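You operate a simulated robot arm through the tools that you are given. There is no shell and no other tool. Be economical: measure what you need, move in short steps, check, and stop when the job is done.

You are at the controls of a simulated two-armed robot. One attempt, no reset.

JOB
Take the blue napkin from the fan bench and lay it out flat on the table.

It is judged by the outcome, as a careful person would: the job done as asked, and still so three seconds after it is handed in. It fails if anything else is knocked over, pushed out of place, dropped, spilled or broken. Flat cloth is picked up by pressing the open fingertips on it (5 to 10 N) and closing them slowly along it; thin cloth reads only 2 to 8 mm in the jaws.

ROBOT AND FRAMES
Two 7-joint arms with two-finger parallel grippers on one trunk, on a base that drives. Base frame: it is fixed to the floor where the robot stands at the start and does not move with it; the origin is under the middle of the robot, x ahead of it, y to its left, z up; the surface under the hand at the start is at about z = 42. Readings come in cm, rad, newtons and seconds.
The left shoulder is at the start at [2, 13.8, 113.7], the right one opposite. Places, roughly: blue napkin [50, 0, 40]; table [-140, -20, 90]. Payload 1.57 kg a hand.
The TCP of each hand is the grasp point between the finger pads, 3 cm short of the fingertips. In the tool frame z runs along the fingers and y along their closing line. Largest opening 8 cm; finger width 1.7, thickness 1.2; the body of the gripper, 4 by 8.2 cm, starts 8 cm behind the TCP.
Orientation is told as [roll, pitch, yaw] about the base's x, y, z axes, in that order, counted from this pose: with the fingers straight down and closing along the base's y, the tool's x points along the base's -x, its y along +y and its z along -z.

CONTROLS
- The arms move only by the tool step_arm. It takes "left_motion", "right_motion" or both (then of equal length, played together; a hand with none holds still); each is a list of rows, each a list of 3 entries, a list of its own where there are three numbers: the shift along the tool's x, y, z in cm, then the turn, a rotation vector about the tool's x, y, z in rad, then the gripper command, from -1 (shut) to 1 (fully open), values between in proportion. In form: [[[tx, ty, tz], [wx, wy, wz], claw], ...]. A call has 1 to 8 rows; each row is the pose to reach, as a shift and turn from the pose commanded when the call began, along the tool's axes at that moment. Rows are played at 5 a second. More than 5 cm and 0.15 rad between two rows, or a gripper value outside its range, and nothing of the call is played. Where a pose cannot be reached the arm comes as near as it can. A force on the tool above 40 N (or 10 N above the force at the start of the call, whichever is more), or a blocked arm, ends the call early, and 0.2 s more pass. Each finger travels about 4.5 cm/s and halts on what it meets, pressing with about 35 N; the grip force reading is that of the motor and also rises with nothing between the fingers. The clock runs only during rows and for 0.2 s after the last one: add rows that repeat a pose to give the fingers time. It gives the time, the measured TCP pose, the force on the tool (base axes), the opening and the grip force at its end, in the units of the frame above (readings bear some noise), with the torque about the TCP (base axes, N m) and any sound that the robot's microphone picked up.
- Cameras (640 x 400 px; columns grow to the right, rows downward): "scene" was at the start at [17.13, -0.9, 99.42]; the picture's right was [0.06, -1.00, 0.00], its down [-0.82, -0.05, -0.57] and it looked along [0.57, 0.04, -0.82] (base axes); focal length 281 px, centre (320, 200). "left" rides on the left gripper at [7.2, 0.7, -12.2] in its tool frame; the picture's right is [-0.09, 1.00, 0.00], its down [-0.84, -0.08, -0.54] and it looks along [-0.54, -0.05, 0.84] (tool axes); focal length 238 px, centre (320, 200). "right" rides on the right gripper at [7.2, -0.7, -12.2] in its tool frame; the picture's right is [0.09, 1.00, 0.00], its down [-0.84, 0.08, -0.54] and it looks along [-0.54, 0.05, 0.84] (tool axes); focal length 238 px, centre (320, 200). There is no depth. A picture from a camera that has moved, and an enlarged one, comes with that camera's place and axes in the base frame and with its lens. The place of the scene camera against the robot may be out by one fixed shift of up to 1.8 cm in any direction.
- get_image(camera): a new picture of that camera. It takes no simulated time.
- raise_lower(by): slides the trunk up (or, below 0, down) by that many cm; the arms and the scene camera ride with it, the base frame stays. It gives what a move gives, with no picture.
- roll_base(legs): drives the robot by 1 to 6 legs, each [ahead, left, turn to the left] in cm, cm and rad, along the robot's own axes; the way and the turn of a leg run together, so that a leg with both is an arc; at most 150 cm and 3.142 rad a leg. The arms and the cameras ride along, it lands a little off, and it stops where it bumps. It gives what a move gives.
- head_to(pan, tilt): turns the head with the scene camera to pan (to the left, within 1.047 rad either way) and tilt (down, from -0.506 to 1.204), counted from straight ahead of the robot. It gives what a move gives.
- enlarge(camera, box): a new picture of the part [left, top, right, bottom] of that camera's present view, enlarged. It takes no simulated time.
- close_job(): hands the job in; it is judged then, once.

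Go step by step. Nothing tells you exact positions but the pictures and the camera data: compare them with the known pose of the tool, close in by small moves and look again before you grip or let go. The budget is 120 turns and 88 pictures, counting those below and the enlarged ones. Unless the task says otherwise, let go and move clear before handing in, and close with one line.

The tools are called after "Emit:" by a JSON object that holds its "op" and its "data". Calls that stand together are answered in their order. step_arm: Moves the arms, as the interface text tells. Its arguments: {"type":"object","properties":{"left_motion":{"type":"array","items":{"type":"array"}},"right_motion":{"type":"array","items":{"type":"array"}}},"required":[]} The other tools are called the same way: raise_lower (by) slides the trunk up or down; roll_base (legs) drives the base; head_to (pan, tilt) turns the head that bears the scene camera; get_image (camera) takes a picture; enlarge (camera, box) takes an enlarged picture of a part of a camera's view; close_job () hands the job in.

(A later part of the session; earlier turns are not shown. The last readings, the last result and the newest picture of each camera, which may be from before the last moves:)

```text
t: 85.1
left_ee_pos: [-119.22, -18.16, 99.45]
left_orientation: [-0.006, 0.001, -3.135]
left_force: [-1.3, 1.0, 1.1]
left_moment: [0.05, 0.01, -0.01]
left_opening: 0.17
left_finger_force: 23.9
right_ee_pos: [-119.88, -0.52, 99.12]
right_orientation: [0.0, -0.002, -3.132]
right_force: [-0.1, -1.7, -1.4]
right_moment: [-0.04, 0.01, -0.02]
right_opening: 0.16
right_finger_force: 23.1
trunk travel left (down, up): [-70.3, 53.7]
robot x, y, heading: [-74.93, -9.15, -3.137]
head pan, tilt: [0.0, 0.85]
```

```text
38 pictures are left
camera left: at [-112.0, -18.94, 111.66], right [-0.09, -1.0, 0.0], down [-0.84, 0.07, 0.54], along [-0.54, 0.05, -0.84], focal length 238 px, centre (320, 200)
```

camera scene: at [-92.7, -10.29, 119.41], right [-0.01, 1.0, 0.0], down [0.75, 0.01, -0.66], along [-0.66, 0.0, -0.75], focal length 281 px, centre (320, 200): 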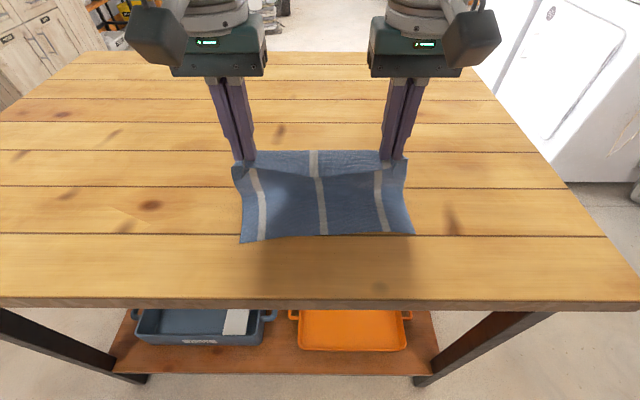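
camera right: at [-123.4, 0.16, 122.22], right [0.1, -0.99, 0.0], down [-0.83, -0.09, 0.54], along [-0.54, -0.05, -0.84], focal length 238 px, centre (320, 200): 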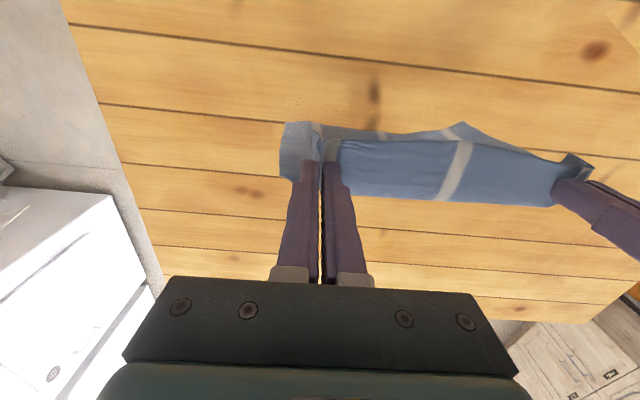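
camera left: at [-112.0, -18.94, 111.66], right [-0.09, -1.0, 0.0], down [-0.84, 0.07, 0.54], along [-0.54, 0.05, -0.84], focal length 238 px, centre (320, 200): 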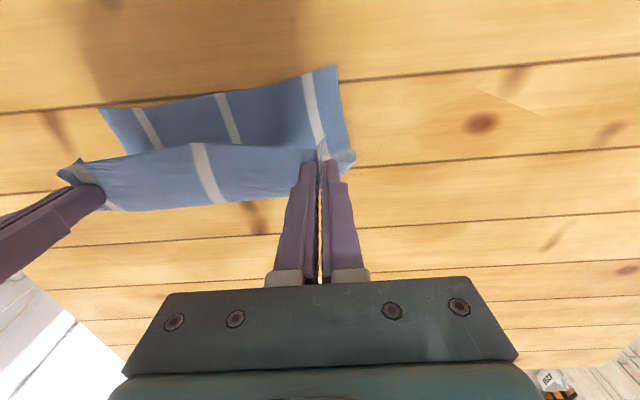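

This is working: the cloth trails toward the robot. I keep going.

Emit:
{"op": "roll_base", "data": {"legs": [[5, 0, 0]]}}

Emit:
{"op": "raise_lower", "data": {"by": -3.5}}

Emit:
{"op": "roll_base", "data": {"legs": [[3, 0, 0]]}}

Emit:
{"op": "get_image", "data": {"camera": "scene"}}

Emit:
{"op": "get_image", "data": {"camera": "left"}}

```text
t: 86.1
left_ee_pos: [-124.12, -18.25, 99.38]
left_orientation: [-0.003, 0.002, -3.135]
left_force: [-0.2, 2.1, 0.6]
left_moment: [0.07, -0.05, -0.02]
left_opening: 0.16
left_finger_force: 23.8
right_ee_pos: [-124.78, -0.51, 99.21]
right_orientation: [0.0, -0.002, -3.13]
right_force: [-0.5, -0.3, -0.3]
right_moment: [-0.03, 0.03, -0.02]
right_opening: 0.2
right_finger_force: 23.3
trunk travel left (down, up): [-70.3, 53.7]
robot x, y, heading: [-79.95, -8.59, -3.127]
head pan, tilt: [0.0, 0.85]
```

```text
t: 86.8
left_ee_pos: [-124.32, -18.22, 95.86]
left_orientation: [-0.004, 0.003, -3.133]
left_force: [-0.4, 1.8, 0.4]
left_moment: [0.02, -0.02, -0.06]
left_opening: 0.18
left_finger_force: 23.7
right_ee_pos: [-124.85, -0.58, 95.64]
right_orientation: [-0.001, -0.002, -3.131]
right_force: [0.5, -2.3, 0.7]
right_moment: [-0.01, 0.0, -0.03]
right_opening: 0.17
right_finger_force: 23.8
trunk travel left (down, up): [-66.8, 57.2]
robot x, y, heading: [-79.9, -9.06, -3.13]
head pan, tilt: [0.0, 0.85]
```

```text
t: 87.7
left_ee_pos: [-127.08, -18.3, 95.95]
left_orientation: [-0.005, 0.001, -3.135]
left_force: [0.7, 2.1, -0.6]
left_moment: [0.06, -0.01, 0.02]
left_opening: 0.2
left_finger_force: 23.9
right_ee_pos: [-127.74, -0.59, 95.52]
right_orientation: [0.0, -0.003, -3.132]
right_force: [0.8, -1.7, 0.6]
right_moment: [-0.04, 0.01, -0.02]
right_opening: 0.17
right_finger_force: 23.8
trunk travel left (down, up): [-66.8, 57.2]
robot x, y, heading: [-82.33, -9.06, -3.132]
head pan, tilt: [0.0, 0.85]
```

```text
37 pictures are left
camera scene: at [-100.6, -10.37, 115.92], right [-0.01, 1.0, 0.0], down [0.75, 0.01, -0.66], along [-0.66, -0.01, -0.75], focal length 281 px, centre (320, 200)
```

scene: 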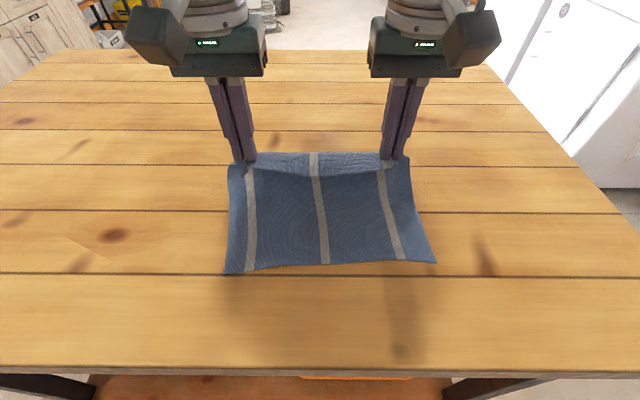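

```text
36 pictures are left
camera left: at [-119.87, -19.05, 108.14], right [-0.09, -1.0, 0.0], down [-0.84, 0.07, 0.54], along [-0.54, 0.05, -0.84], focal length 238 px, centre (320, 200)
```

left: 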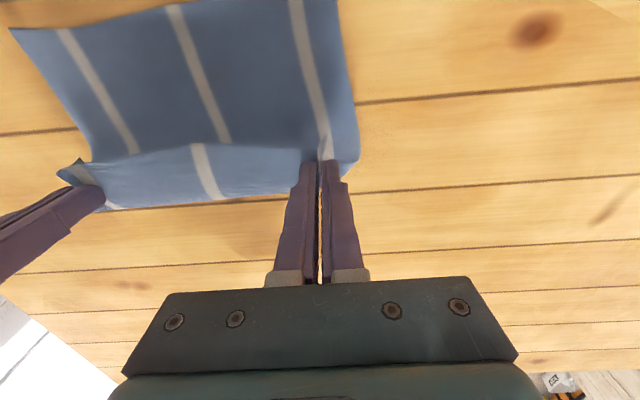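

The cloth is lying out nicely. I lower and advance further.

Emit:
{"op": "raise_lower", "data": {"by": -3}}

Emit:
{"op": "roll_base", "data": {"legs": [[3, 0, 0]]}}

Emit:
{"op": "raise_lower", "data": {"by": -2}}

Emit:
{"op": "get_image", "data": {"camera": "scene"}}

Emit:
{"op": "get_image", "data": {"camera": "left"}}

```text
t: 88.4
left_ee_pos: [-127.04, -18.21, 92.85]
left_orientation: [-0.005, 0.002, -3.135]
left_force: [-1.2, 1.4, -0.2]
left_moment: [0.07, 0.02, -0.02]
left_opening: 0.21
left_finger_force: 23.5
right_ee_pos: [-127.77, -0.56, 92.71]
right_orientation: [0.001, -0.001, -3.132]
right_force: [0.3, -1.9, -1.2]
right_moment: [-0.05, -0.02, -0.02]
right_opening: 0.18
right_finger_force: 23.2
trunk travel left (down, up): [-63.8, 60.2]
robot x, y, heading: [-83.05, -8.88, -3.127]
head pan, tilt: [0.0, 0.85]
```

```text
t: 89.3
left_ee_pos: [-130.05, -18.25, 92.83]
left_orientation: [-0.007, 0.002, -3.135]
left_force: [0.0, 1.2, -0.4]
left_moment: [0.06, 0.02, -0.01]
left_opening: 0.22
left_finger_force: 23.6
right_ee_pos: [-130.7, -0.69, 92.68]
right_orientation: [0.0, -0.001, -3.127]
right_force: [-0.2, -1.5, 0.6]
right_moment: [-0.03, 0.0, -0.05]
right_opening: 0.18
right_finger_force: 23.9
trunk travel left (down, up): [-63.8, 60.2]
robot x, y, heading: [-85.72, -8.56, -3.135]
head pan, tilt: [0.0, 0.85]
```

```text
t: 89.9
left_ee_pos: [-130.05, -18.36, 90.87]
left_orientation: [-0.004, 0.002, -3.136]
left_force: [0.6, 1.1, -0.5]
left_moment: [0.05, 0.0, 0.0]
left_opening: 0.18
left_finger_force: 23.2
right_ee_pos: [-130.69, -0.59, 90.63]
right_orientation: [0.0, -0.002, -3.13]
right_force: [0.3, -0.7, -0.6]
right_moment: [-0.03, 0.01, 0.02]
right_opening: 0.2
right_finger_force: 23.8
trunk travel left (down, up): [-61.8, 62.2]
robot x, y, heading: [-85.75, -8.79, -3.128]
head pan, tilt: [0.0, 0.85]
```

```text
35 pictures are left
camera scene: at [-103.56, -10.4, 110.91], right [-0.01, 1.0, 0.0], down [0.75, 0.01, -0.66], along [-0.66, -0.01, -0.75], focal length 281 px, centre (320, 200)
```

scene: 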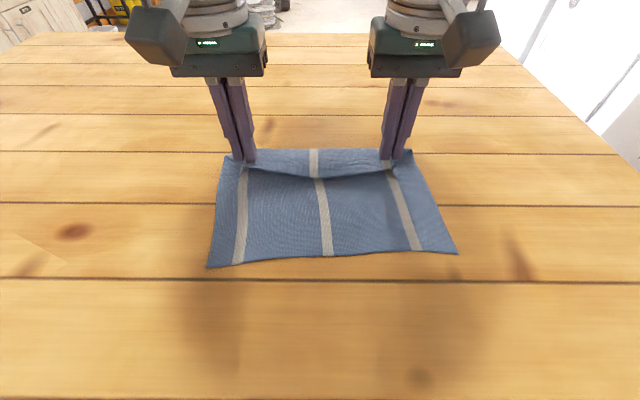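

```text
34 pictures are left
camera left: at [-122.83, -19.08, 103.13], right [-0.08, -1.0, -0.01], down [-0.84, 0.07, 0.54], along [-0.54, 0.05, -0.84], focal length 238 px, centre (320, 200)
```

left: 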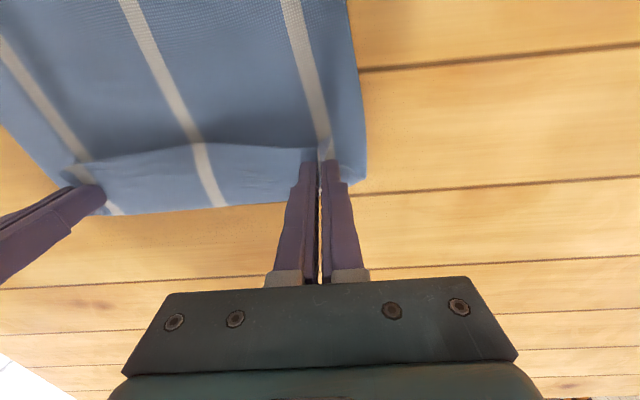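

Nearly down. I advance 2.5 to take out the sag, then lower until the tips are just above the table.

Emit:
{"op": "roll_base", "data": {"legs": [[2.5, 0, 0]]}}

Emit:
{"op": "raise_lower", "data": {"by": -1.2}}

Emit:
{"op": "get_image", "data": {"camera": "scene"}}

Emit:
{"op": "get_image", "data": {"camera": "left"}}

```text
t: 90.7
left_ee_pos: [-132.61, -18.26, 90.93]
left_orientation: [-0.004, 0.003, -3.135]
left_force: [-0.9, 0.9, 0.4]
left_moment: [0.05, 0.02, -0.02]
left_opening: 0.18
left_finger_force: 24.0
right_ee_pos: [-133.09, -0.63, 90.64]
right_orientation: [0.0, -0.004, -3.129]
right_force: [0.3, -1.0, -0.5]
right_moment: [-0.07, -0.02, -0.06]
right_opening: 0.18
right_finger_force: 23.1
trunk travel left (down, up): [-61.8, 62.2]
robot x, y, heading: [-88.58, -8.7, -3.132]
head pan, tilt: [0.0, 0.85]
```

```text
t: 91.3
left_ee_pos: [-132.57, -18.28, 89.69]
left_orientation: [-0.005, 0.003, -3.135]
left_force: [-0.4, 1.3, 0.4]
left_moment: [0.0, -0.02, 0.0]
left_opening: 0.18
left_finger_force: 23.9
right_ee_pos: [-133.15, -0.68, 89.33]
right_orientation: [-0.001, -0.003, -3.131]
right_force: [0.2, -1.9, 0.8]
right_moment: [-0.05, -0.01, -0.05]
right_opening: 0.16
right_finger_force: 23.1
trunk travel left (down, up): [-60.6, 63.4]
robot x, y, heading: [-88.27, -9.06, -3.135]
head pan, tilt: [0.0, 0.85]
```

```text
33 pictures are left
camera scene: at [-106.01, -10.42, 109.71], right [-0.01, 1.0, 0.0], down [0.75, 0.01, -0.66], along [-0.66, -0.01, -0.75], focal length 281 px, centre (320, 200)
```

scene: 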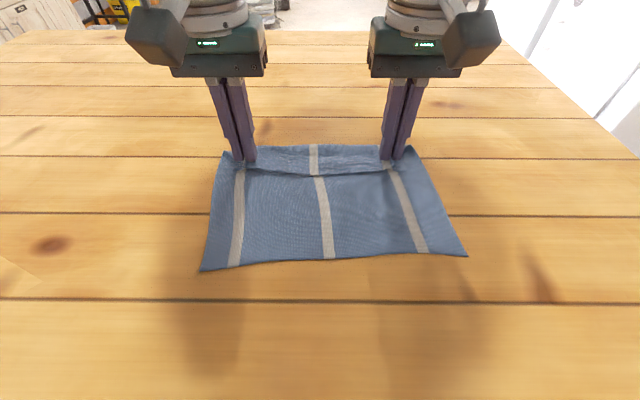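

```text
32 pictures are left
camera left: at [-125.27, -19.09, 101.91], right [-0.08, -1.0, -0.01], down [-0.84, 0.07, 0.54], along [-0.54, 0.05, -0.84], focal length 238 px, centre (320, 200)
```

left: 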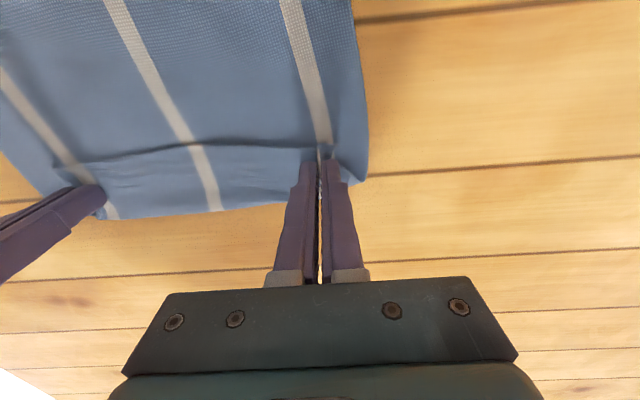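

Emit:
{"op": "raise_lower", "data": {"by": -0.7}}

Emit:
{"op": "enlarge", "data": {"camera": "scene", "box": [180, 80, 480, 280]}}

```text
t: 92.1
left_ee_pos: [-132.65, -18.34, 89.17]
left_orientation: [-0.005, -0.001, -3.134]
left_force: [0.0, 0.1, 5.9]
left_moment: [-0.04, -0.03, 0.0]
left_opening: 0.16
left_finger_force: 23.8
right_ee_pos: [-133.59, -0.64, 89.12]
right_orientation: [0.0, -0.01, -3.128]
right_force: [-0.4, 0.4, 8.2]
right_moment: [0.06, -0.08, -0.03]
right_opening: 0.17
right_finger_force: 23.5
trunk travel left (down, up): [-60.0, 64.0]
robot x, y, heading: [-88.26, -8.76, -3.131]
head pan, tilt: [0.0, 0.85]
stopped: the force on the tool passed its limit at 42 N (the readings are from after the stop); the commanded pose is now the measured one
```

```text
2.00 times, centred on (330, 180) of scene
camera zoom: at [-106.09, -10.4, 109.09], right [-0.01, 1.0, 0.0], down [0.75, 0.01, -0.66], along [-0.66, -0.01, -0.75], focal length 562 px, centre (300, 240)
```

zoom: 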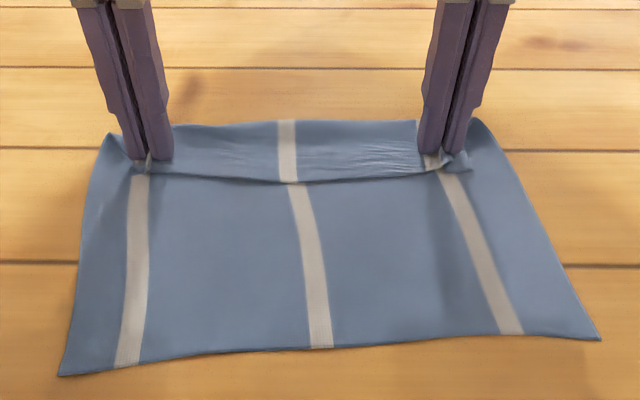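

The tips rest on the table (top at z≈86), with the cloth trailing flat. I open the fingers slowly by 2.5 cm with light contact, so the pinched cloth spreads back out.

Emit:
{"op": "step_arm", "data": {"left_motion": [[[0, 0, 0], [0, 0, 0], -0.93], [[0, 0, 0], [0, 0, 0], -0.85], [[0, 0, 0], [0, 0, 0], -0.77], [[0, 0, 0], [0, 0, 0], -0.69], [[0, 0, 0], [0, 0, 0], -0.61], [[0, 0, 0], [0, 0, 0], -0.53], [[0, 0, 0], [0, 0, 0], -0.45], [[0, 0, 0], [0, 0, 0], -0.4]], "right_motion": [[[0, 0, 0], [0, 0, 0], -0.93], [[0, 0, 0], [0, 0, 0], -0.85], [[0, 0, 0], [0, 0, 0], -0.77], [[0, 0, 0], [0, 0, 0], -0.69], [[0, 0, 0], [0, 0, 0], -0.61], [[0, 0, 0], [0, 0, 0], -0.53], [[0, 0, 0], [0, 0, 0], -0.45], [[0, 0, 0], [0, 0, 0], -0.4]]}}

Emit:
{"op": "enlarge", "data": {"camera": "scene", "box": [180, 80, 480, 280]}}

Emit:
{"op": "get_image", "data": {"camera": "left"}}

```text
t: 93.9
left_ee_pos: [-132.69, -18.38, 89.23]
left_orientation: [-0.006, -0.003, -3.135]
left_force: [0.2, 1.8, 6.4]
left_moment: [0.0, -0.01, 0.01]
left_opening: 2.15
left_finger_force: 0.0
right_ee_pos: [-133.49, -0.79, 89.18]
right_orientation: [0.002, -0.008, -3.13]
right_force: [0.0, -3.6, 14.6]
right_moment: [0.04, -0.08, -0.02]
right_opening: 1.9
right_finger_force: 0.0
trunk travel left (down, up): [-60.0, 64.0]
robot x, y, heading: [-88.32, -9.06, -3.134]
head pan, tilt: [0.0, 0.85]
```

```text
2.00 times, centred on (330, 180) of scene
camera zoom: at [-106.14, -10.44, 109.13], right [-0.01, 1.0, 0.0], down [0.75, 0.01, -0.66], along [-0.66, -0.01, -0.75], focal length 562 px, centre (300, 240)
```

zoom: 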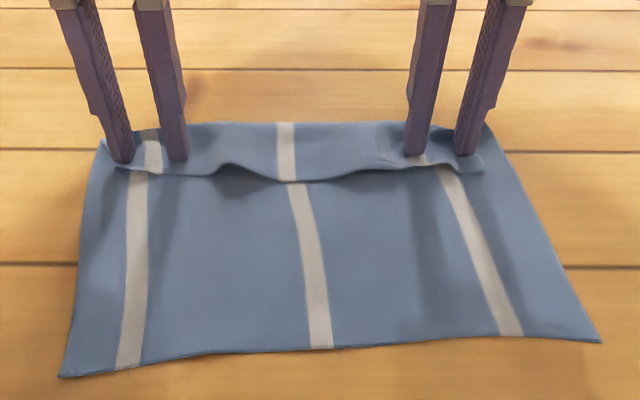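

```text
29 pictures are left
camera left: at [-125.44, -19.11, 101.44], right [-0.08, -1.0, 0.0], down [-0.84, 0.07, 0.54], along [-0.54, 0.05, -0.84], focal length 238 px, centre (320, 200)
```

left: 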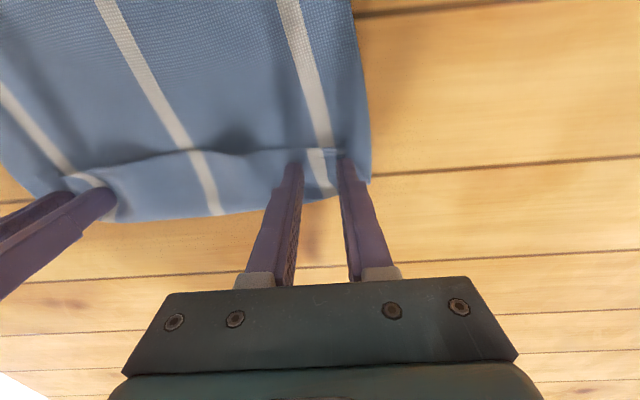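

I see the catch: the gripped hem strip (about 3 cm) is folded back on top of the napkin, because the cloth turned over at the grip. The tips sit on that strip now, so I pinch its top layer lightly and check that I have only that layer. Then I can carry it over, away from the robot.

Emit:
{"op": "step_arm", "data": {"left_motion": [[[0, 0, 0], [0, 0, 0], -0.5], [[0, 0, 0], [0, 0, 0], -0.6], [[0, 0, 0], [0, 0, 0], -0.7], [[0, 0, 0], [0, 0, 0], -0.8], [[0, 0, 0], [0, 0, 0], -0.9], [[0, 0, 0], [0, 0, 0], -1], [[0, 0, 0], [0, 0, 0], -1]], "right_motion": [[[0, 0, -0.1], [0, 0, 0], -0.5], [[0, 0, -0.1], [0, 0, 0], -0.6], [[0, 0, -0.1], [0, 0, 0], -0.7], [[0, 0, -0.1], [0, 0, 0], -0.8], [[0, 0, -0.1], [0, 0, 0], -0.9], [[0, 0, -0.1], [0, 0, 0], -1], [[0, 0, -0.1], [0, 0, 0], -1]]}}

Emit:
{"op": "raise_lower", "data": {"by": 2}}

Emit:
{"op": "enlarge", "data": {"camera": "scene", "box": [180, 80, 480, 280]}}

```text
t: 95.5
left_ee_pos: [-132.76, -18.32, 89.18]
left_orientation: [-0.005, -0.002, -3.135]
left_force: [-0.1, -1.3, 7.6]
left_moment: [-0.09, 0.01, 0.0]
left_opening: 0.21
left_finger_force: 24.1
right_ee_pos: [-133.4, -0.62, 89.15]
right_orientation: [-0.001, -0.008, -3.129]
right_force: [0.8, 2.1, 9.1]
right_moment: [0.1, 0.02, 0.02]
right_opening: 0.17
right_finger_force: 23.5
trunk travel left (down, up): [-60.0, 64.0]
robot x, y, heading: [-88.22, -9.19, -3.132]
head pan, tilt: [0.0, 0.85]
```

```text
t: 96.1
left_ee_pos: [-132.54, -18.37, 91.05]
left_orientation: [-0.004, 0.003, -3.135]
left_force: [-0.2, 0.0, 0.2]
left_moment: [0.0, 0.0, -0.02]
left_opening: 0.16
left_finger_force: 23.3
right_ee_pos: [-133.24, -0.71, 91.15]
right_orientation: [0.001, -0.006, -3.129]
right_force: [0.0, -0.2, 0.2]
right_moment: [-0.02, 0.05, 0.02]
right_opening: 0.19
right_finger_force: 23.8
trunk travel left (down, up): [-62.0, 62.0]
robot x, y, heading: [-87.83, -9.16, -3.129]
head pan, tilt: [0.0, 0.85]
```

```text
2.00 times, centred on (330, 180) of scene
camera zoom: at [-105.99, -10.42, 111.09], right [-0.01, 1.0, 0.0], down [0.75, 0.01, -0.66], along [-0.66, -0.01, -0.75], focal length 562 px, centre (300, 240)
```

zoom: 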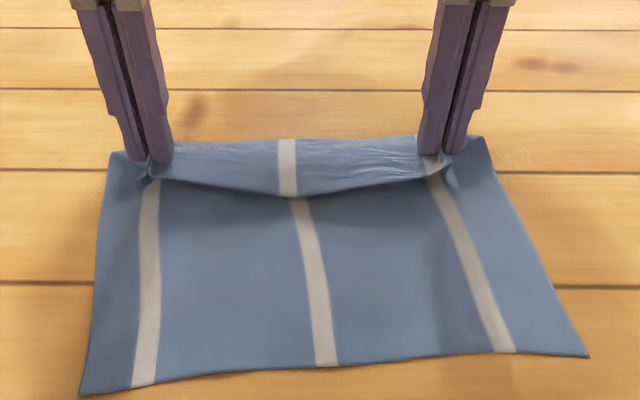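

The strip came up with the jaws. I swing the fingertips forward (tilting the tools) to carry it over the fold line, away from the robot.

Emit:
{"op": "step_arm", "data": {"left_motion": [[[-1.7, 0, 0], [0, -0.075, 0], -1], [[-3.4, 0, 0], [0, -0.15, 0], -1], [[-5.1, 0, 0.1], [0, -0.225, 0], -1], [[-6.6, 0, 0.2], [0, -0.3, 0], -1], [[-6.6, 0, 0.2], [0, -0.3, 0], -1]], "right_motion": [[[-1.7, 0, 0], [0, -0.075, 0], -1], [[-3.4, 0, 0], [0, -0.15, 0], -1], [[-5.1, 0, 0.1], [0, -0.225, 0], -1], [[-6.6, 0, 0.2], [0, -0.3, 0], -1], [[-6.6, 0, 0.2], [0, -0.3, 0], -1]]}}

Emit:
{"op": "get_image", "data": {"camera": "scene"}}

```text
t: 97.3
left_ee_pos: [-139.18, -18.3, 90.91]
left_orientation: [-0.004, -0.301, -3.132]
left_force: [0.0, 2.5, -0.4]
left_moment: [0.11, -0.03, -0.03]
left_opening: 0.21
left_finger_force: 23.3
right_ee_pos: [-139.57, -0.43, 91.04]
right_orientation: [0.002, -0.308, -3.131]
right_force: [0.5, -2.4, -0.4]
right_moment: [-0.08, -0.01, 0.0]
right_opening: 0.17
right_finger_force: 23.5
right hand out of reach, approached as far as the arm can: row 3, 4, 5
trunk travel left (down, up): [-62.0, 62.0]
robot x, y, heading: [-88.04, -8.97, -3.128]
head pan, tilt: [0.0, 0.85]
```

```text
27 pictures are left
camera scene: at [-106.0, -10.42, 111.1], right [-0.01, 1.0, 0.0], down [0.75, 0.01, -0.66], along [-0.66, -0.01, -0.75], focal length 281 px, centre (320, 200)
```

scene: 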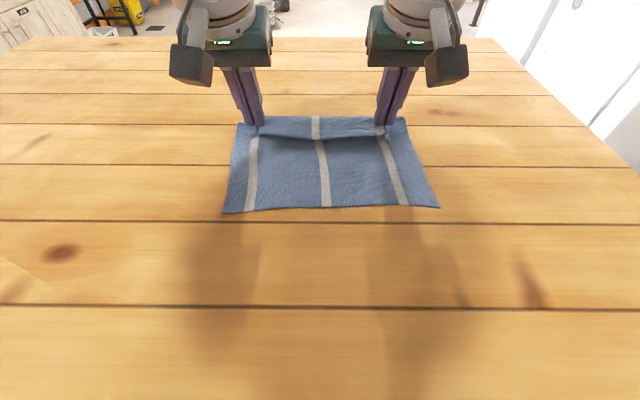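

The whole cloth moved forward, so the pinch sits right at the fold and the strip stays doubled. The cloth is now 6 cm deeper, though, which gives me room to lay it the proper way round: lift it, touch the hem down deep, and retreat so the gripped edge ends toward the robot with its strip flat.

Emit:
{"op": "raise_lower", "data": {"by": 19}}

Emit:
{"op": "raise_lower", "data": {"by": -6}}

Emit:
{"op": "get_image", "data": {"camera": "scene"}}

```text
t: 99.4
left_ee_pos: [-139.21, -18.31, 109.97]
left_orientation: [-0.006, -0.3, -3.132]
left_force: [-0.1, 3.9, 0.3]
left_moment: [0.15, 0.02, -0.03]
left_opening: 0.2
left_finger_force: 23.6
right_ee_pos: [-139.39, -0.52, 110.08]
right_orientation: [0.001, -0.307, -3.131]
right_force: [0.1, -4.2, 0.5]
right_moment: [-0.14, -0.01, 0.02]
right_opening: 0.18
right_finger_force: 23.1
trunk travel left (down, up): [-81.0, 43.0]
robot x, y, heading: [-88.22, -8.72, -3.131]
head pan, tilt: [0.0, 0.85]
```

```text
t: 100.4
left_ee_pos: [-139.23, -18.32, 104.01]
left_orientation: [-0.005, -0.301, -3.133]
left_force: [-0.1, 4.3, 0.4]
left_moment: [0.12, -0.02, -0.05]
left_opening: 0.19
left_finger_force: 23.2
right_ee_pos: [-139.46, -0.46, 104.0]
right_orientation: [0.004, -0.308, -3.128]
right_force: [-0.5, -3.7, -0.3]
right_moment: [-0.16, -0.01, 0.03]
right_opening: 0.16
right_finger_force: 23.3
trunk travel left (down, up): [-75.0, 49.0]
robot x, y, heading: [-88.3, -8.93, -3.129]
head pan, tilt: [0.0, 0.85]
```

```text
26 pictures are left
camera scene: at [-106.01, -10.42, 124.1], right [-0.01, 1.0, 0.0], down [0.75, 0.01, -0.66], along [-0.66, -0.01, -0.75], focal length 281 px, centre (320, 200)
```

scene: 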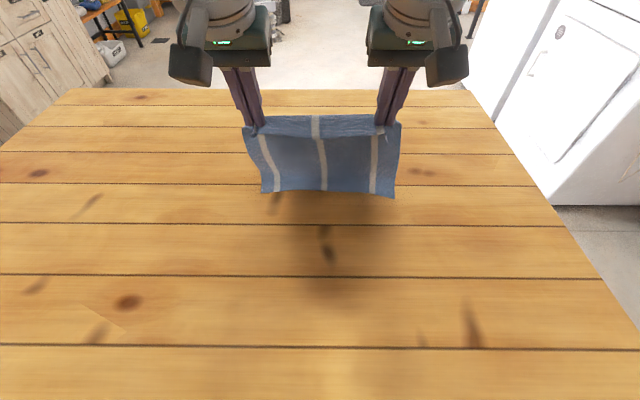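

The hem is just touching at x≈−141, slightly ahead of the jaws. I lower 1 cm and retreat 6.

Emit:
{"op": "raise_lower", "data": {"by": -1}}

Emit:
{"op": "roll_base", "data": {"legs": [[-6, 0, 0]]}}

Emit:
{"op": "get_image", "data": {"camera": "scene"}}

```text
t: 101.0
left_ee_pos: [-139.28, -18.41, 102.96]
left_orientation: [-0.006, -0.302, -3.132]
left_force: [-0.6, 3.3, -0.1]
left_moment: [0.14, -0.01, -0.07]
left_opening: 0.2
left_finger_force: 23.8
right_ee_pos: [-139.46, -0.43, 102.99]
right_orientation: [0.002, -0.307, -3.129]
right_force: [0.5, -4.6, 0.0]
right_moment: [-0.07, 0.0, 0.04]
right_opening: 0.16
right_finger_force: 23.2
trunk travel left (down, up): [-74.0, 50.0]
robot x, y, heading: [-88.25, -9.21, -3.134]
head pan, tilt: [0.0, 0.85]
```

```text
t: 102.0
left_ee_pos: [-133.22, -18.3, 103.07]
left_orientation: [-0.006, -0.3, -3.131]
left_force: [-0.1, 4.9, 0.1]
left_moment: [0.15, -0.01, -0.04]
left_opening: 0.21
left_finger_force: 23.5
right_ee_pos: [-133.52, -0.54, 102.98]
right_orientation: [0.002, -0.307, -3.127]
right_force: [0.3, -4.7, -1.3]
right_moment: [-0.15, -0.02, -0.01]
right_opening: 0.17
right_finger_force: 23.2
trunk travel left (down, up): [-74.0, 50.0]
robot x, y, heading: [-82.25, -8.63, -3.135]
head pan, tilt: [0.0, 0.85]
```

```text
25 pictures are left
camera scene: at [-100.02, -10.39, 123.1], right [-0.01, 1.0, 0.0], down [0.75, 0.01, -0.66], along [-0.66, -0.01, -0.75], focal length 281 px, centre (320, 200)
```

scene: 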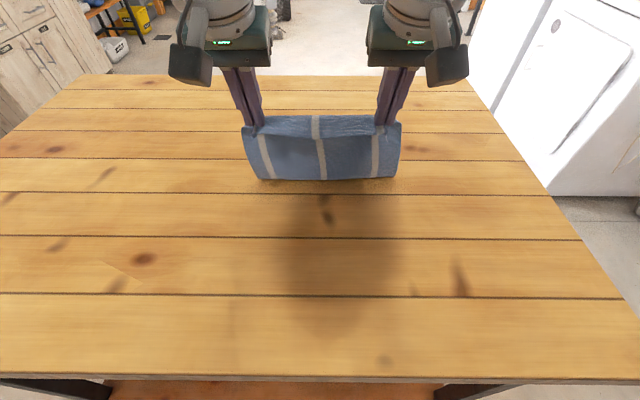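

The hem is now trailing ahead of the jaws. I continue retreating and lowering.

Emit:
{"op": "roll_base", "data": {"legs": [[-4, 0, 0]]}}

Emit:
{"op": "raise_lower", "data": {"by": -4}}

Emit:
{"op": "get_image", "data": {"camera": "scene"}}

Emit:
{"op": "get_image", "data": {"camera": "right"}}

```text
t: 102.8
left_ee_pos: [-129.3, -18.42, 102.97]
left_orientation: [-0.005, -0.3, -3.131]
left_force: [-0.1, 2.8, -0.5]
left_moment: [0.1, -0.02, -0.04]
left_opening: 0.17
left_finger_force: 23.5
right_ee_pos: [-129.48, -0.38, 103.07]
right_orientation: [0.001, -0.307, -3.127]
right_force: [-0.6, -3.7, 0.6]
right_moment: [-0.12, 0.03, 0.01]
right_opening: 0.17
right_finger_force: 23.8
trunk travel left (down, up): [-74.0, 50.0]
robot x, y, heading: [-78.08, -9.01, -3.132]
head pan, tilt: [0.0, 0.85]
```

```text
t: 103.7
left_ee_pos: [-129.33, -18.28, 99.02]
left_orientation: [-0.007, -0.301, -3.131]
left_force: [0.1, 3.5, 0.3]
left_moment: [0.1, -0.03, 0.0]
left_opening: 0.19
left_finger_force: 23.3
right_ee_pos: [-129.47, -0.45, 98.97]
right_orientation: [0.002, -0.307, -3.128]
right_force: [0.0, -2.5, 0.2]
right_moment: [-0.07, 0.05, 0.03]
right_opening: 0.18
right_finger_force: 23.6
trunk travel left (down, up): [-70.0, 54.0]
robot x, y, heading: [-78.42, -8.71, -3.129]
head pan, tilt: [0.0, 0.85]
```

```text
24 pictures are left
camera scene: at [-96.05, -10.36, 119.1], right [-0.01, 1.0, 0.0], down [0.75, 0.01, -0.66], along [-0.66, -0.01, -0.75], focal length 281 px, centre (320, 200)
```

scene: 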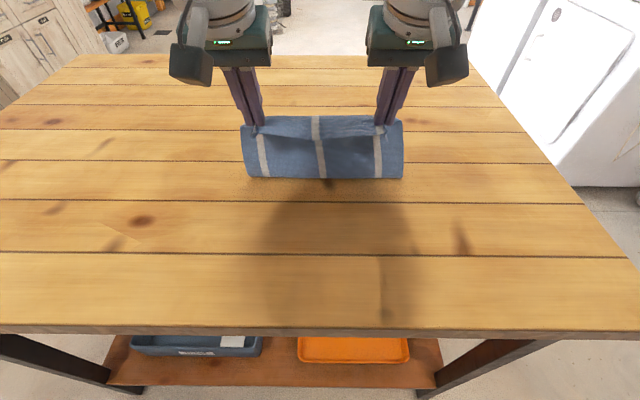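

```text
23 pictures are left
camera right: at [-118.96, 0.3, 108.41], right [0.1, -0.99, -0.03], down [-0.63, -0.09, 0.77], along [-0.77, -0.06, -0.64], focal length 238 px, centre (320, 200)
```

right: 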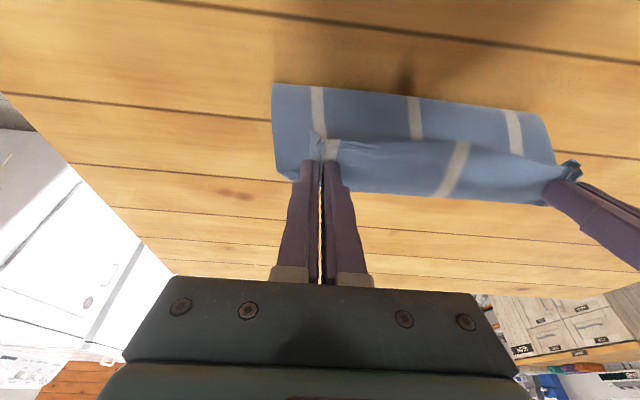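

The cloth now bulges toward the robot with its hem forward underneath, which is right for laying by retreat. I retreat to pull it taut, then lower.

Emit:
{"op": "roll_base", "data": {"legs": [[-5, 0, 0]]}}

Emit:
{"op": "get_image", "data": {"camera": "scene"}}

Emit:
{"op": "raise_lower", "data": {"by": -4}}

Emit:
{"op": "roll_base", "data": {"legs": [[-3, 0, 0]]}}

Emit:
{"op": "get_image", "data": {"camera": "scene"}}

```text
t: 104.6
left_ee_pos: [-124.26, -18.12, 99.04]
left_orientation: [-0.005, -0.299, -3.132]
left_force: [-0.2, 3.1, -0.9]
left_moment: [0.11, -0.01, -0.04]
left_opening: 0.19
left_finger_force: 23.4
right_ee_pos: [-124.49, -0.4, 99.06]
right_orientation: [0.001, -0.307, -3.128]
right_force: [-0.5, -3.0, 0.4]
right_moment: [-0.09, -0.01, 0.02]
right_opening: 0.17
right_finger_force: 23.3
trunk travel left (down, up): [-70.0, 54.0]
robot x, y, heading: [-72.99, -8.69, -3.127]
head pan, tilt: [0.0, 0.85]
```

```text
22 pictures are left
camera scene: at [-91.05, -10.3, 119.1], right [-0.01, 1.0, 0.0], down [0.75, 0.01, -0.66], along [-0.66, -0.01, -0.75], focal length 281 px, centre (320, 200)
```

scene: 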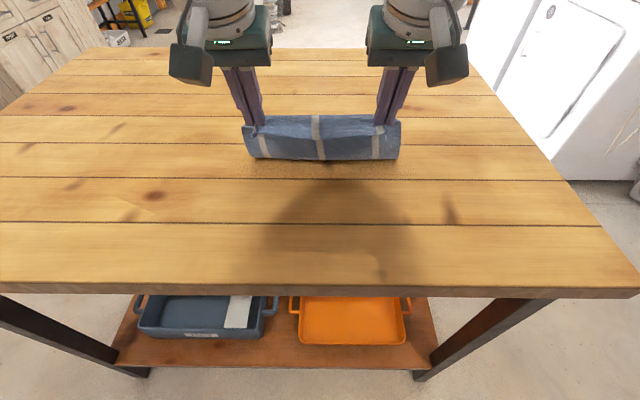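

```text
t: 105.4
left_ee_pos: [-124.35, -18.19, 94.99]
left_orientation: [-0.008, -0.301, -3.133]
left_force: [0.5, 2.0, -0.3]
left_moment: [0.04, -0.01, -0.05]
left_opening: 0.19
left_finger_force: 23.4
right_ee_pos: [-124.51, -0.34, 95.07]
right_orientation: [0.003, -0.306, -3.128]
right_force: [-0.1, -1.7, 0.0]
right_moment: [-0.06, 0.02, 0.02]
right_opening: 0.2
right_finger_force: 23.3
trunk travel left (down, up): [-66.0, 58.0]
robot x, y, heading: [-73.26, -8.78, -3.13]
head pan, tilt: [0.0, 0.85]
```

```text
t: 106.3
left_ee_pos: [-121.2, -18.28, 94.89]
left_orientation: [-0.006, -0.299, -3.132]
left_force: [0.2, 3.2, 0.7]
left_moment: [0.09, -0.01, -0.07]
left_opening: 0.19
left_finger_force: 23.5
right_ee_pos: [-121.46, -0.51, 94.99]
right_orientation: [0.002, -0.307, -3.128]
right_force: [0.4, -2.8, -0.1]
right_moment: [-0.07, -0.01, 0.03]
right_opening: 0.16
right_finger_force: 23.9
trunk travel left (down, up): [-66.0, 58.0]
robot x, y, heading: [-70.36, -8.81, -3.131]
head pan, tilt: [0.0, 0.85]
```

```text
21 pictures are left
camera scene: at [-88.03, -10.27, 115.09], right [-0.01, 1.0, 0.0], down [0.75, 0.01, -0.66], along [-0.66, -0.01, -0.75], focal length 281 px, centre (320, 200)
```

scene: 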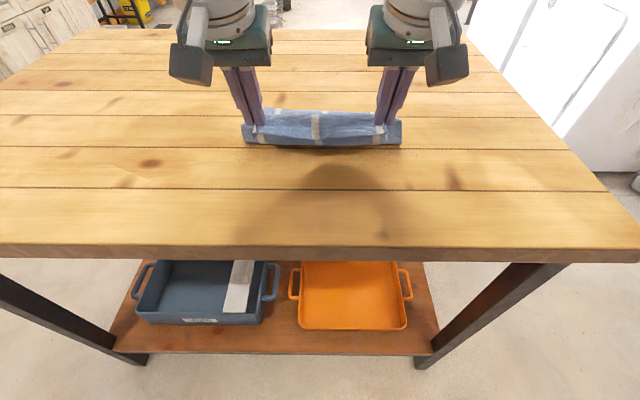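

Most of the cloth now lies ahead of the jaws. I finish with small steps down and back.

Emit:
{"op": "raise_lower", "data": {"by": -3}}

Emit:
{"op": "roll_base", "data": {"legs": [[-3, 0, 0]]}}

Emit:
{"op": "raise_lower", "data": {"by": -2}}

Emit:
{"op": "head_to", "data": {"pan": 0.0, "tilt": 0.7}}

Emit:
{"op": "enlarge", "data": {"camera": "scene", "box": [180, 80, 480, 280]}}

```text
t: 107.0
left_ee_pos: [-121.39, -18.16, 92.02]
left_orientation: [-0.008, -0.301, -3.131]
left_force: [1.1, 2.1, -0.1]
left_moment: [0.06, -0.02, -0.01]
left_opening: 0.2
left_finger_force: 23.3
right_ee_pos: [-121.55, -0.35, 92.02]
right_orientation: [0.002, -0.308, -3.129]
right_force: [0.3, -2.5, 0.6]
right_moment: [-0.02, 0.04, 0.02]
right_opening: 0.19
right_finger_force: 23.8
trunk travel left (down, up): [-63.0, 61.0]
robot x, y, heading: [-70.2, -8.98, -3.131]
head pan, tilt: [0.0, 0.85]
```

```text
t: 107.9
left_ee_pos: [-118.23, -18.15, 91.94]
left_orientation: [-0.007, -0.301, -3.129]
left_force: [-1.3, 1.4, 0.3]
left_moment: [0.05, 0.0, -0.05]
left_opening: 0.2
left_finger_force: 23.7
right_ee_pos: [-118.46, -0.32, 92.09]
right_orientation: [0.001, -0.307, -3.128]
right_force: [-0.3, -2.4, -1.5]
right_moment: [-0.08, 0.03, 0.0]
right_opening: 0.19
right_finger_force: 23.5
trunk travel left (down, up): [-63.0, 61.0]
robot x, y, heading: [-67.22, -8.94, -3.131]
head pan, tilt: [0.0, 0.85]
```

```text
t: 108.5
left_ee_pos: [-118.31, -18.11, 90.07]
left_orientation: [-0.005, -0.3, -3.132]
left_force: [0.2, 1.8, -0.4]
left_moment: [0.06, 0.01, -0.01]
left_opening: 0.17
left_finger_force: 23.4
right_ee_pos: [-118.45, -0.45, 89.97]
right_orientation: [0.003, -0.309, -3.129]
right_force: [0.4, -2.5, 0.1]
right_moment: [-0.06, 0.01, -0.02]
right_opening: 0.2
right_finger_force: 23.5
trunk travel left (down, up): [-61.0, 63.0]
robot x, y, heading: [-67.1, -8.5, -3.132]
head pan, tilt: [0.0, 0.85]
```

```text
t: 109.2
left_ee_pos: [-118.35, -18.17, 89.97]
left_orientation: [-0.008, -0.299, -3.132]
left_force: [0.2, 2.4, 0.0]
left_moment: [0.07, -0.01, -0.03]
left_opening: 0.19
left_finger_force: 23.4
right_ee_pos: [-118.5, -0.44, 90.12]
right_orientation: [0.002, -0.309, -3.128]
right_force: [-0.8, -1.3, -0.7]
right_moment: [-0.06, 0.04, 0.03]
right_opening: 0.15
right_finger_force: 23.5
trunk travel left (down, up): [-61.0, 63.0]
robot x, y, heading: [-67.02, -8.93, -3.131]
head pan, tilt: [0.0, 0.7]
```

```text
2.00 times, centred on (330, 180) of scene
camera zoom: at [-85.68, -10.25, 111.32], right [-0.01, 1.0, 0.0], down [0.64, 0.01, -0.76], along [-0.76, -0.01, -0.64], focal length 562 px, centre (300, 240)
```

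zoom: 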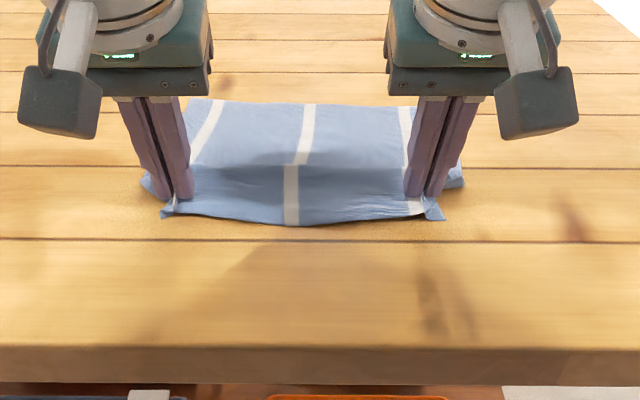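

It is laid out flat ahead, with the gripped edge nearest the robot. I tension it slightly, set the tips down and open slowly.

Emit:
{"op": "roll_base", "data": {"legs": [[-1.5, 0, 0]]}}

Emit:
{"op": "raise_lower", "data": {"by": -0.7}}

Emit:
{"op": "step_arm", "data": {"left_motion": [[[0, 0, 0], [0, 0, 0], -0.93], [[0, 0, 0], [0, 0, 0], -0.85], [[0, 0, 0], [0, 0, 0], -0.77], [[0, 0, 0], [0, 0, 0], -0.69], [[0, 0, 0], [0, 0, 0], -0.61], [[0, 0, 0], [0, 0, 0], -0.53], [[0, 0, 0], [0, 0, 0], -0.45], [[0, 0, 0], [0, 0, 0], -0.4]], "right_motion": [[[0, 0, 0], [0, 0, 0], -0.93], [[0, 0, 0], [0, 0, 0], -0.85], [[0, 0, 0], [0, 0, 0], -0.77], [[0, 0, 0], [0, 0, 0], -0.69], [[0, 0, 0], [0, 0, 0], -0.61], [[0, 0, 0], [0, 0, 0], -0.53], [[0, 0, 0], [0, 0, 0], -0.45], [[0, 0, 0], [0, 0, 0], -0.4]]}}

Emit:
{"op": "enlarge", "data": {"camera": "scene", "box": [180, 80, 480, 280]}}

```text
t: 110.0
left_ee_pos: [-116.74, -18.17, 90.0]
left_orientation: [-0.007, -0.3, -3.13]
left_force: [0.0, 2.7, -0.2]
left_moment: [0.06, -0.01, -0.01]
left_opening: 0.2
left_finger_force: 23.8
right_ee_pos: [-116.98, -0.33, 90.19]
right_orientation: [0.002, -0.308, -3.128]
right_force: [-1.2, -1.6, -0.1]
right_moment: [-0.05, 0.0, 0.06]
right_opening: 0.17
right_finger_force: 24.0
trunk travel left (down, up): [-61.0, 63.0]
robot x, y, heading: [-65.83, -8.93, -3.132]
head pan, tilt: [0.0, 0.7]
```

```text
t: 110.6
left_ee_pos: [-116.82, -18.06, 89.3]
left_orientation: [-0.008, -0.301, -3.134]
left_force: [-0.1, 1.2, 1.1]
left_moment: [0.09, 0.03, 0.02]
left_opening: 0.18
left_finger_force: 23.5
right_ee_pos: [-117.01, -0.37, 89.3]
right_orientation: [0.004, -0.309, -3.127]
right_force: [0.0, -1.3, 0.4]
right_moment: [-0.05, 0.0, 0.01]
right_opening: 0.19
right_finger_force: 23.4
trunk travel left (down, up): [-60.3, 63.7]
robot x, y, heading: [-65.38, -9.05, -3.133]
head pan, tilt: [0.0, 0.7]
```

```text
t: 112.4
left_ee_pos: [-116.83, -18.16, 89.37]
left_orientation: [-0.007, -0.3, -3.132]
left_force: [0.5, -0.4, 0.0]
left_moment: [0.02, -0.01, 0.06]
left_opening: 2.4
left_finger_force: 0.1
right_ee_pos: [-116.97, -0.39, 89.4]
right_orientation: [0.002, -0.31, -3.128]
right_force: [0.3, -0.2, 0.0]
right_moment: [0.03, -0.01, -0.01]
right_opening: 2.39
right_finger_force: 0.1
trunk travel left (down, up): [-60.3, 63.7]
robot x, y, heading: [-65.75, -8.4, -3.139]
head pan, tilt: [0.0, 0.7]
```

```text
2.00 times, centred on (330, 180) of scene
camera zoom: at [-84.16, -10.23, 110.62], right [-0.01, 1.0, 0.0], down [0.64, 0.01, -0.76], along [-0.76, -0.01, -0.64], focal length 562 px, centre (300, 240)
```

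zoom: 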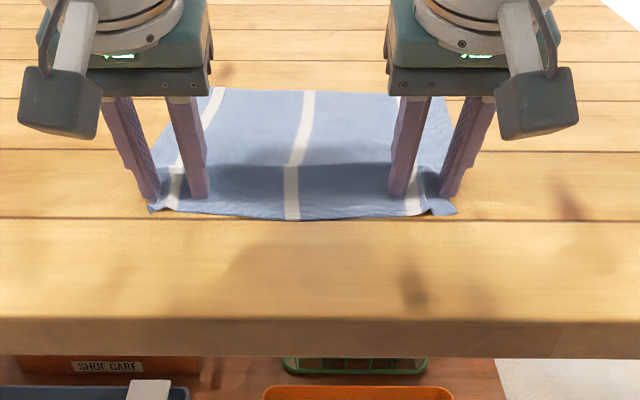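

Released. I lift the hands straight up and inspect.

Emit:
{"op": "raise_lower", "data": {"by": 22}}

Emit:
{"op": "roll_base", "data": {"legs": [[-12, 0, 0]]}}

Emit:
{"op": "get_image", "data": {"camera": "scene"}}

Emit:
{"op": "get_image", "data": {"camera": "left"}}

```text
t: 114.7
left_ee_pos: [-116.66, -18.24, 111.28]
left_orientation: [-0.005, -0.3, -3.132]
left_force: [0.7, -0.7, -0.1]
left_moment: [0.0, 0.0, 0.0]
left_opening: 2.37
left_finger_force: 0.0
right_ee_pos: [-116.98, -0.43, 111.31]
right_orientation: [0.002, -0.31, -3.128]
right_force: [0.6, 0.6, 0.4]
right_moment: [-0.02, 0.0, -0.01]
right_opening: 2.4
right_finger_force: 0.0
trunk travel left (down, up): [-82.3, 41.7]
robot x, y, heading: [-65.87, -8.83, -3.131]
head pan, tilt: [0.0, 0.7]
```

```text
t: 115.9
left_ee_pos: [-104.69, -18.23, 111.37]
left_orientation: [-0.008, -0.302, -3.13]
left_force: [0.3, -0.1, -0.8]
left_moment: [-0.01, -0.03, 0.0]
left_opening: 2.42
left_finger_force: 0.0
right_ee_pos: [-104.98, -0.28, 111.41]
right_orientation: [0.001, -0.309, -3.126]
right_force: [-0.4, 0.7, 0.0]
right_moment: [0.0, 0.03, -0.01]
right_opening: 2.38
right_finger_force: 0.1
trunk travel left (down, up): [-82.3, 41.7]
robot x, y, heading: [-53.51, -8.62, -3.131]
head pan, tilt: [0.0, 0.7]
```

```text
18 pictures are left
camera scene: at [-72.12, -10.16, 132.62], right [-0.01, 1.0, 0.0], down [0.64, 0.01, -0.77], along [-0.76, -0.01, -0.64], focal length 281 px, centre (320, 200)
```

scene: 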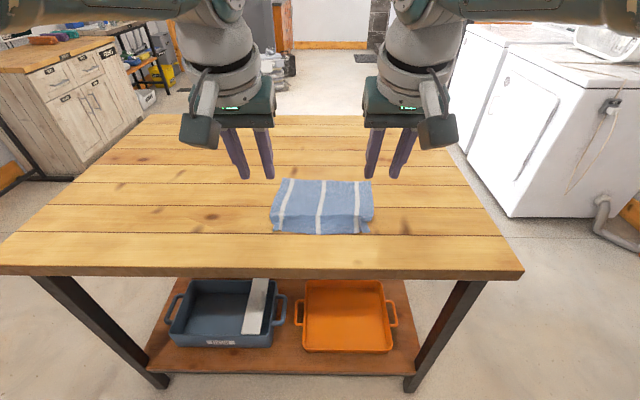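

```text
17 pictures are left
camera left: at [-94.1, -18.87, 120.88], right [-0.08, -1.0, 0.02], down [-0.64, 0.07, 0.77], along [-0.77, 0.05, -0.64], focal length 238 px, centre (320, 200)
```

left: 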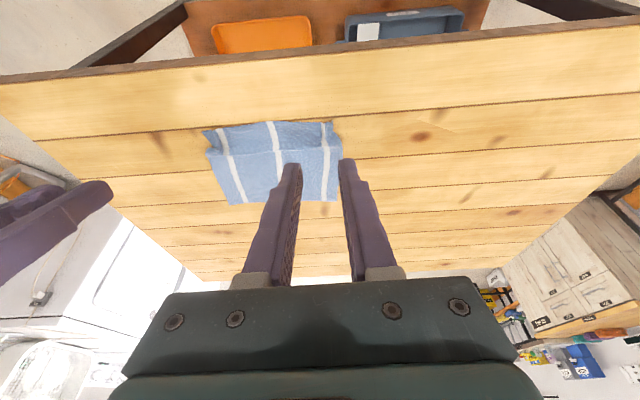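

The napkin is down. The depth measures about 20 of 23 cm, so I zoom in on remaining folds.

Emit:
{"op": "enlarge", "data": {"camera": "scene", "box": [250, 160, 400, 250]}}

Emit:
{"op": "enlarge", "data": {"camera": "left", "box": [180, 100, 370, 220]}}

```text
4.27 times, centred on (325, 205) of scene
camera zoom: at [-72.12, -10.16, 132.62], right [-0.01, 1.0, 0.0], down [0.64, 0.01, -0.77], along [-0.76, -0.01, -0.64], focal length 1199 px, centre (299, 179)
```

zoom: 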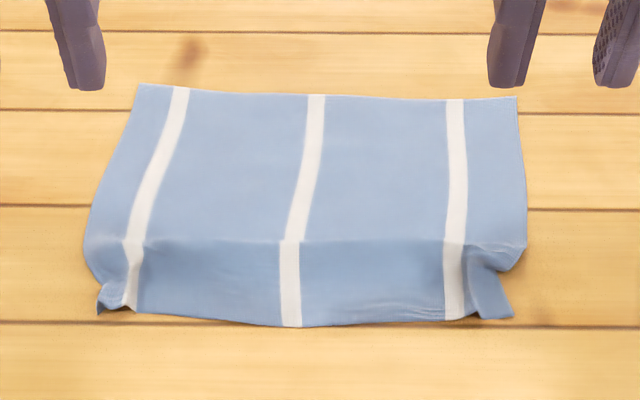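

```text
3.33 times, centred on (275, 160) of left
camera zoom: at [-94.1, -18.87, 120.88], right [-0.08, -1.0, 0.02], down [-0.64, 0.07, 0.77], along [-0.77, 0.05, -0.64], focal length 794 px, centre (470, 333)
```

zoom: 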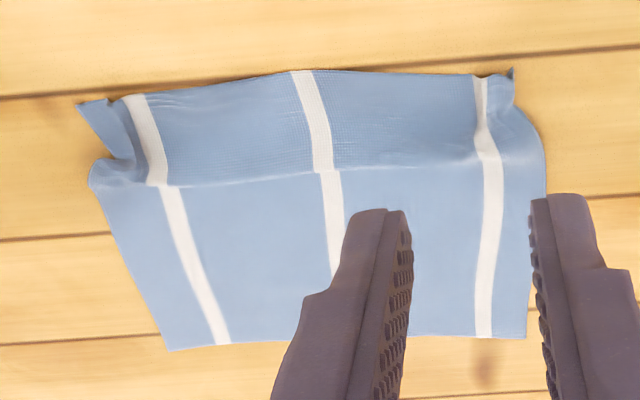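

Laid out, but a shallow ridge runs about 5 cm in from the near edge and both near corners are puckered. I will press the fingertips on those corners, open them to spread the puckers, and drag the edge back toward the robot.

Emit:
{"op": "roll_base", "data": {"legs": [[11.8, 0, 0]]}}

Emit:
{"op": "step_arm", "data": {"left_motion": [[[0, 0, 0], [0, 0, 0], -0.6], [[0, 0, 0], [0, 0, 0], -0.75], [[0, 0, 0], [0, 0, 0], -0.75]], "right_motion": [[[0, 0, 0], [0, 0, 0], -0.6], [[0, 0, 0], [0, 0, 0], -0.75], [[0, 0, 0], [0, 0, 0], -0.75]]}}

Emit:
{"op": "raise_lower", "data": {"by": -21}}

Emit:
{"op": "raise_lower", "data": {"by": -0.9}}

Emit:
{"op": "enlarge", "data": {"camera": "scene", "box": [180, 80, 480, 280]}}

```text
t: 117.2
left_ee_pos: [-116.5, -18.3, 111.25]
left_orientation: [-0.008, -0.3, -3.128]
left_force: [0.4, 1.2, -1.0]
left_moment: [0.06, 0.01, -0.03]
left_opening: 2.41
left_finger_force: 0.0
right_ee_pos: [-116.57, -0.47, 111.34]
right_orientation: [0.001, -0.309, -3.128]
right_force: [-0.6, -0.1, -0.3]
right_moment: [0.03, 0.02, 0.0]
right_opening: 2.41
right_finger_force: 0.1
trunk travel left (down, up): [-82.3, 41.7]
robot x, y, heading: [-65.44, -9.05, -3.134]
head pan, tilt: [0.0, 0.7]
```

```text
t: 118.0
left_ee_pos: [-116.41, -18.2, 111.2]
left_orientation: [-0.007, -0.3, -3.129]
left_force: [-0.5, 0.2, -0.3]
left_moment: [0.02, 0.05, -0.02]
left_opening: 0.99
left_finger_force: 0.1
right_ee_pos: [-116.64, -0.48, 111.34]
right_orientation: [0.003, -0.308, -3.126]
right_force: [-0.5, 0.3, -0.1]
right_moment: [0.03, 0.01, -0.03]
right_opening: 0.99
right_finger_force: 0.1
trunk travel left (down, up): [-82.3, 41.7]
robot x, y, heading: [-65.41, -8.8, -3.13]
head pan, tilt: [0.0, 0.7]
```

```text
t: 120.2
left_ee_pos: [-116.46, -18.36, 90.26]
left_orientation: [-0.009, -0.3, -3.13]
left_force: [0.6, 0.0, 0.2]
left_moment: [0.0, -0.02, 0.02]
left_opening: 1.0
left_finger_force: 0.0
right_ee_pos: [-116.75, -0.45, 90.38]
right_orientation: [0.002, -0.308, -3.127]
right_force: [-0.7, -0.1, 0.8]
right_moment: [0.02, 0.01, 0.0]
right_opening: 0.99
right_finger_force: 0.1
trunk travel left (down, up): [-61.3, 62.7]
robot x, y, heading: [-65.7, -8.68, -3.133]
head pan, tilt: [0.0, 0.7]
```

```text
t: 120.8
left_ee_pos: [-116.49, -18.17, 89.39]
left_orientation: [-0.007, -0.301, -3.13]
left_force: [0.6, -0.4, 0.1]
left_moment: [-0.01, 0.0, 0.01]
left_opening: 1.0
left_finger_force: 0.1
right_ee_pos: [-116.63, -0.6, 89.48]
right_orientation: [0.001, -0.308, -3.126]
right_force: [-0.2, -0.5, -0.1]
right_moment: [-0.01, -0.03, 0.0]
right_opening: 1.0
right_finger_force: 0.2
trunk travel left (down, up): [-60.4, 63.6]
robot x, y, heading: [-65.42, -8.76, -3.136]
head pan, tilt: [0.0, 0.7]
```

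```text
2.00 times, centred on (330, 180) of scene
camera zoom: at [-83.91, -10.28, 110.72], right [-0.01, 1.0, 0.0], down [0.64, 0.01, -0.77], along [-0.76, -0.01, -0.64], focal length 562 px, centre (300, 240)
```

zoom: 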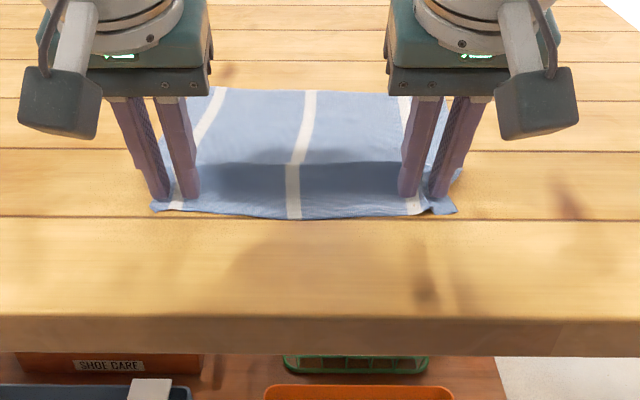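

Positioned; I press gently with small trunk steps.

Emit:
{"op": "raise_lower", "data": {"by": -0.3}}

Emit:
{"op": "raise_lower", "data": {"by": -0.2}}

```text
t: 121.3
left_ee_pos: [-116.66, -18.31, 89.24]
left_orientation: [-0.005, -0.304, -3.131]
left_force: [0.9, -0.4, 8.7]
left_moment: [-0.1, -0.04, 0.04]
left_opening: 1.0
left_finger_force: 0.0
right_ee_pos: [-116.84, -0.52, 89.29]
right_orientation: [0.005, -0.31, -3.127]
right_force: [-0.7, -0.3, 2.0]
right_moment: [0.01, 0.0, -0.02]
right_opening: 1.0
right_finger_force: 0.5
trunk travel left (down, up): [-60.1, 63.9]
robot x, y, heading: [-65.49, -8.71, -3.131]
head pan, tilt: [0.0, 0.7]
```

```text
t: 121.8
left_ee_pos: [-116.72, -18.35, 89.14]
left_orientation: [-0.006, -0.308, -3.131]
left_force: [5.6, -0.7, 23.4]
left_moment: [-0.16, -0.15, 0.06]
left_opening: 1.01
left_finger_force: 0.5
right_ee_pos: [-116.96, -0.55, 89.29]
right_orientation: [0.004, -0.311, -3.125]
right_force: [2.4, 1.1, 13.8]
right_moment: [0.07, -0.09, -0.02]
right_opening: 1.02
right_finger_force: 0.2
trunk travel left (down, up): [-59.9, 64.1]
robot x, y, heading: [-65.44, -8.7, -3.131]
head pan, tilt: [0.0, 0.7]
```

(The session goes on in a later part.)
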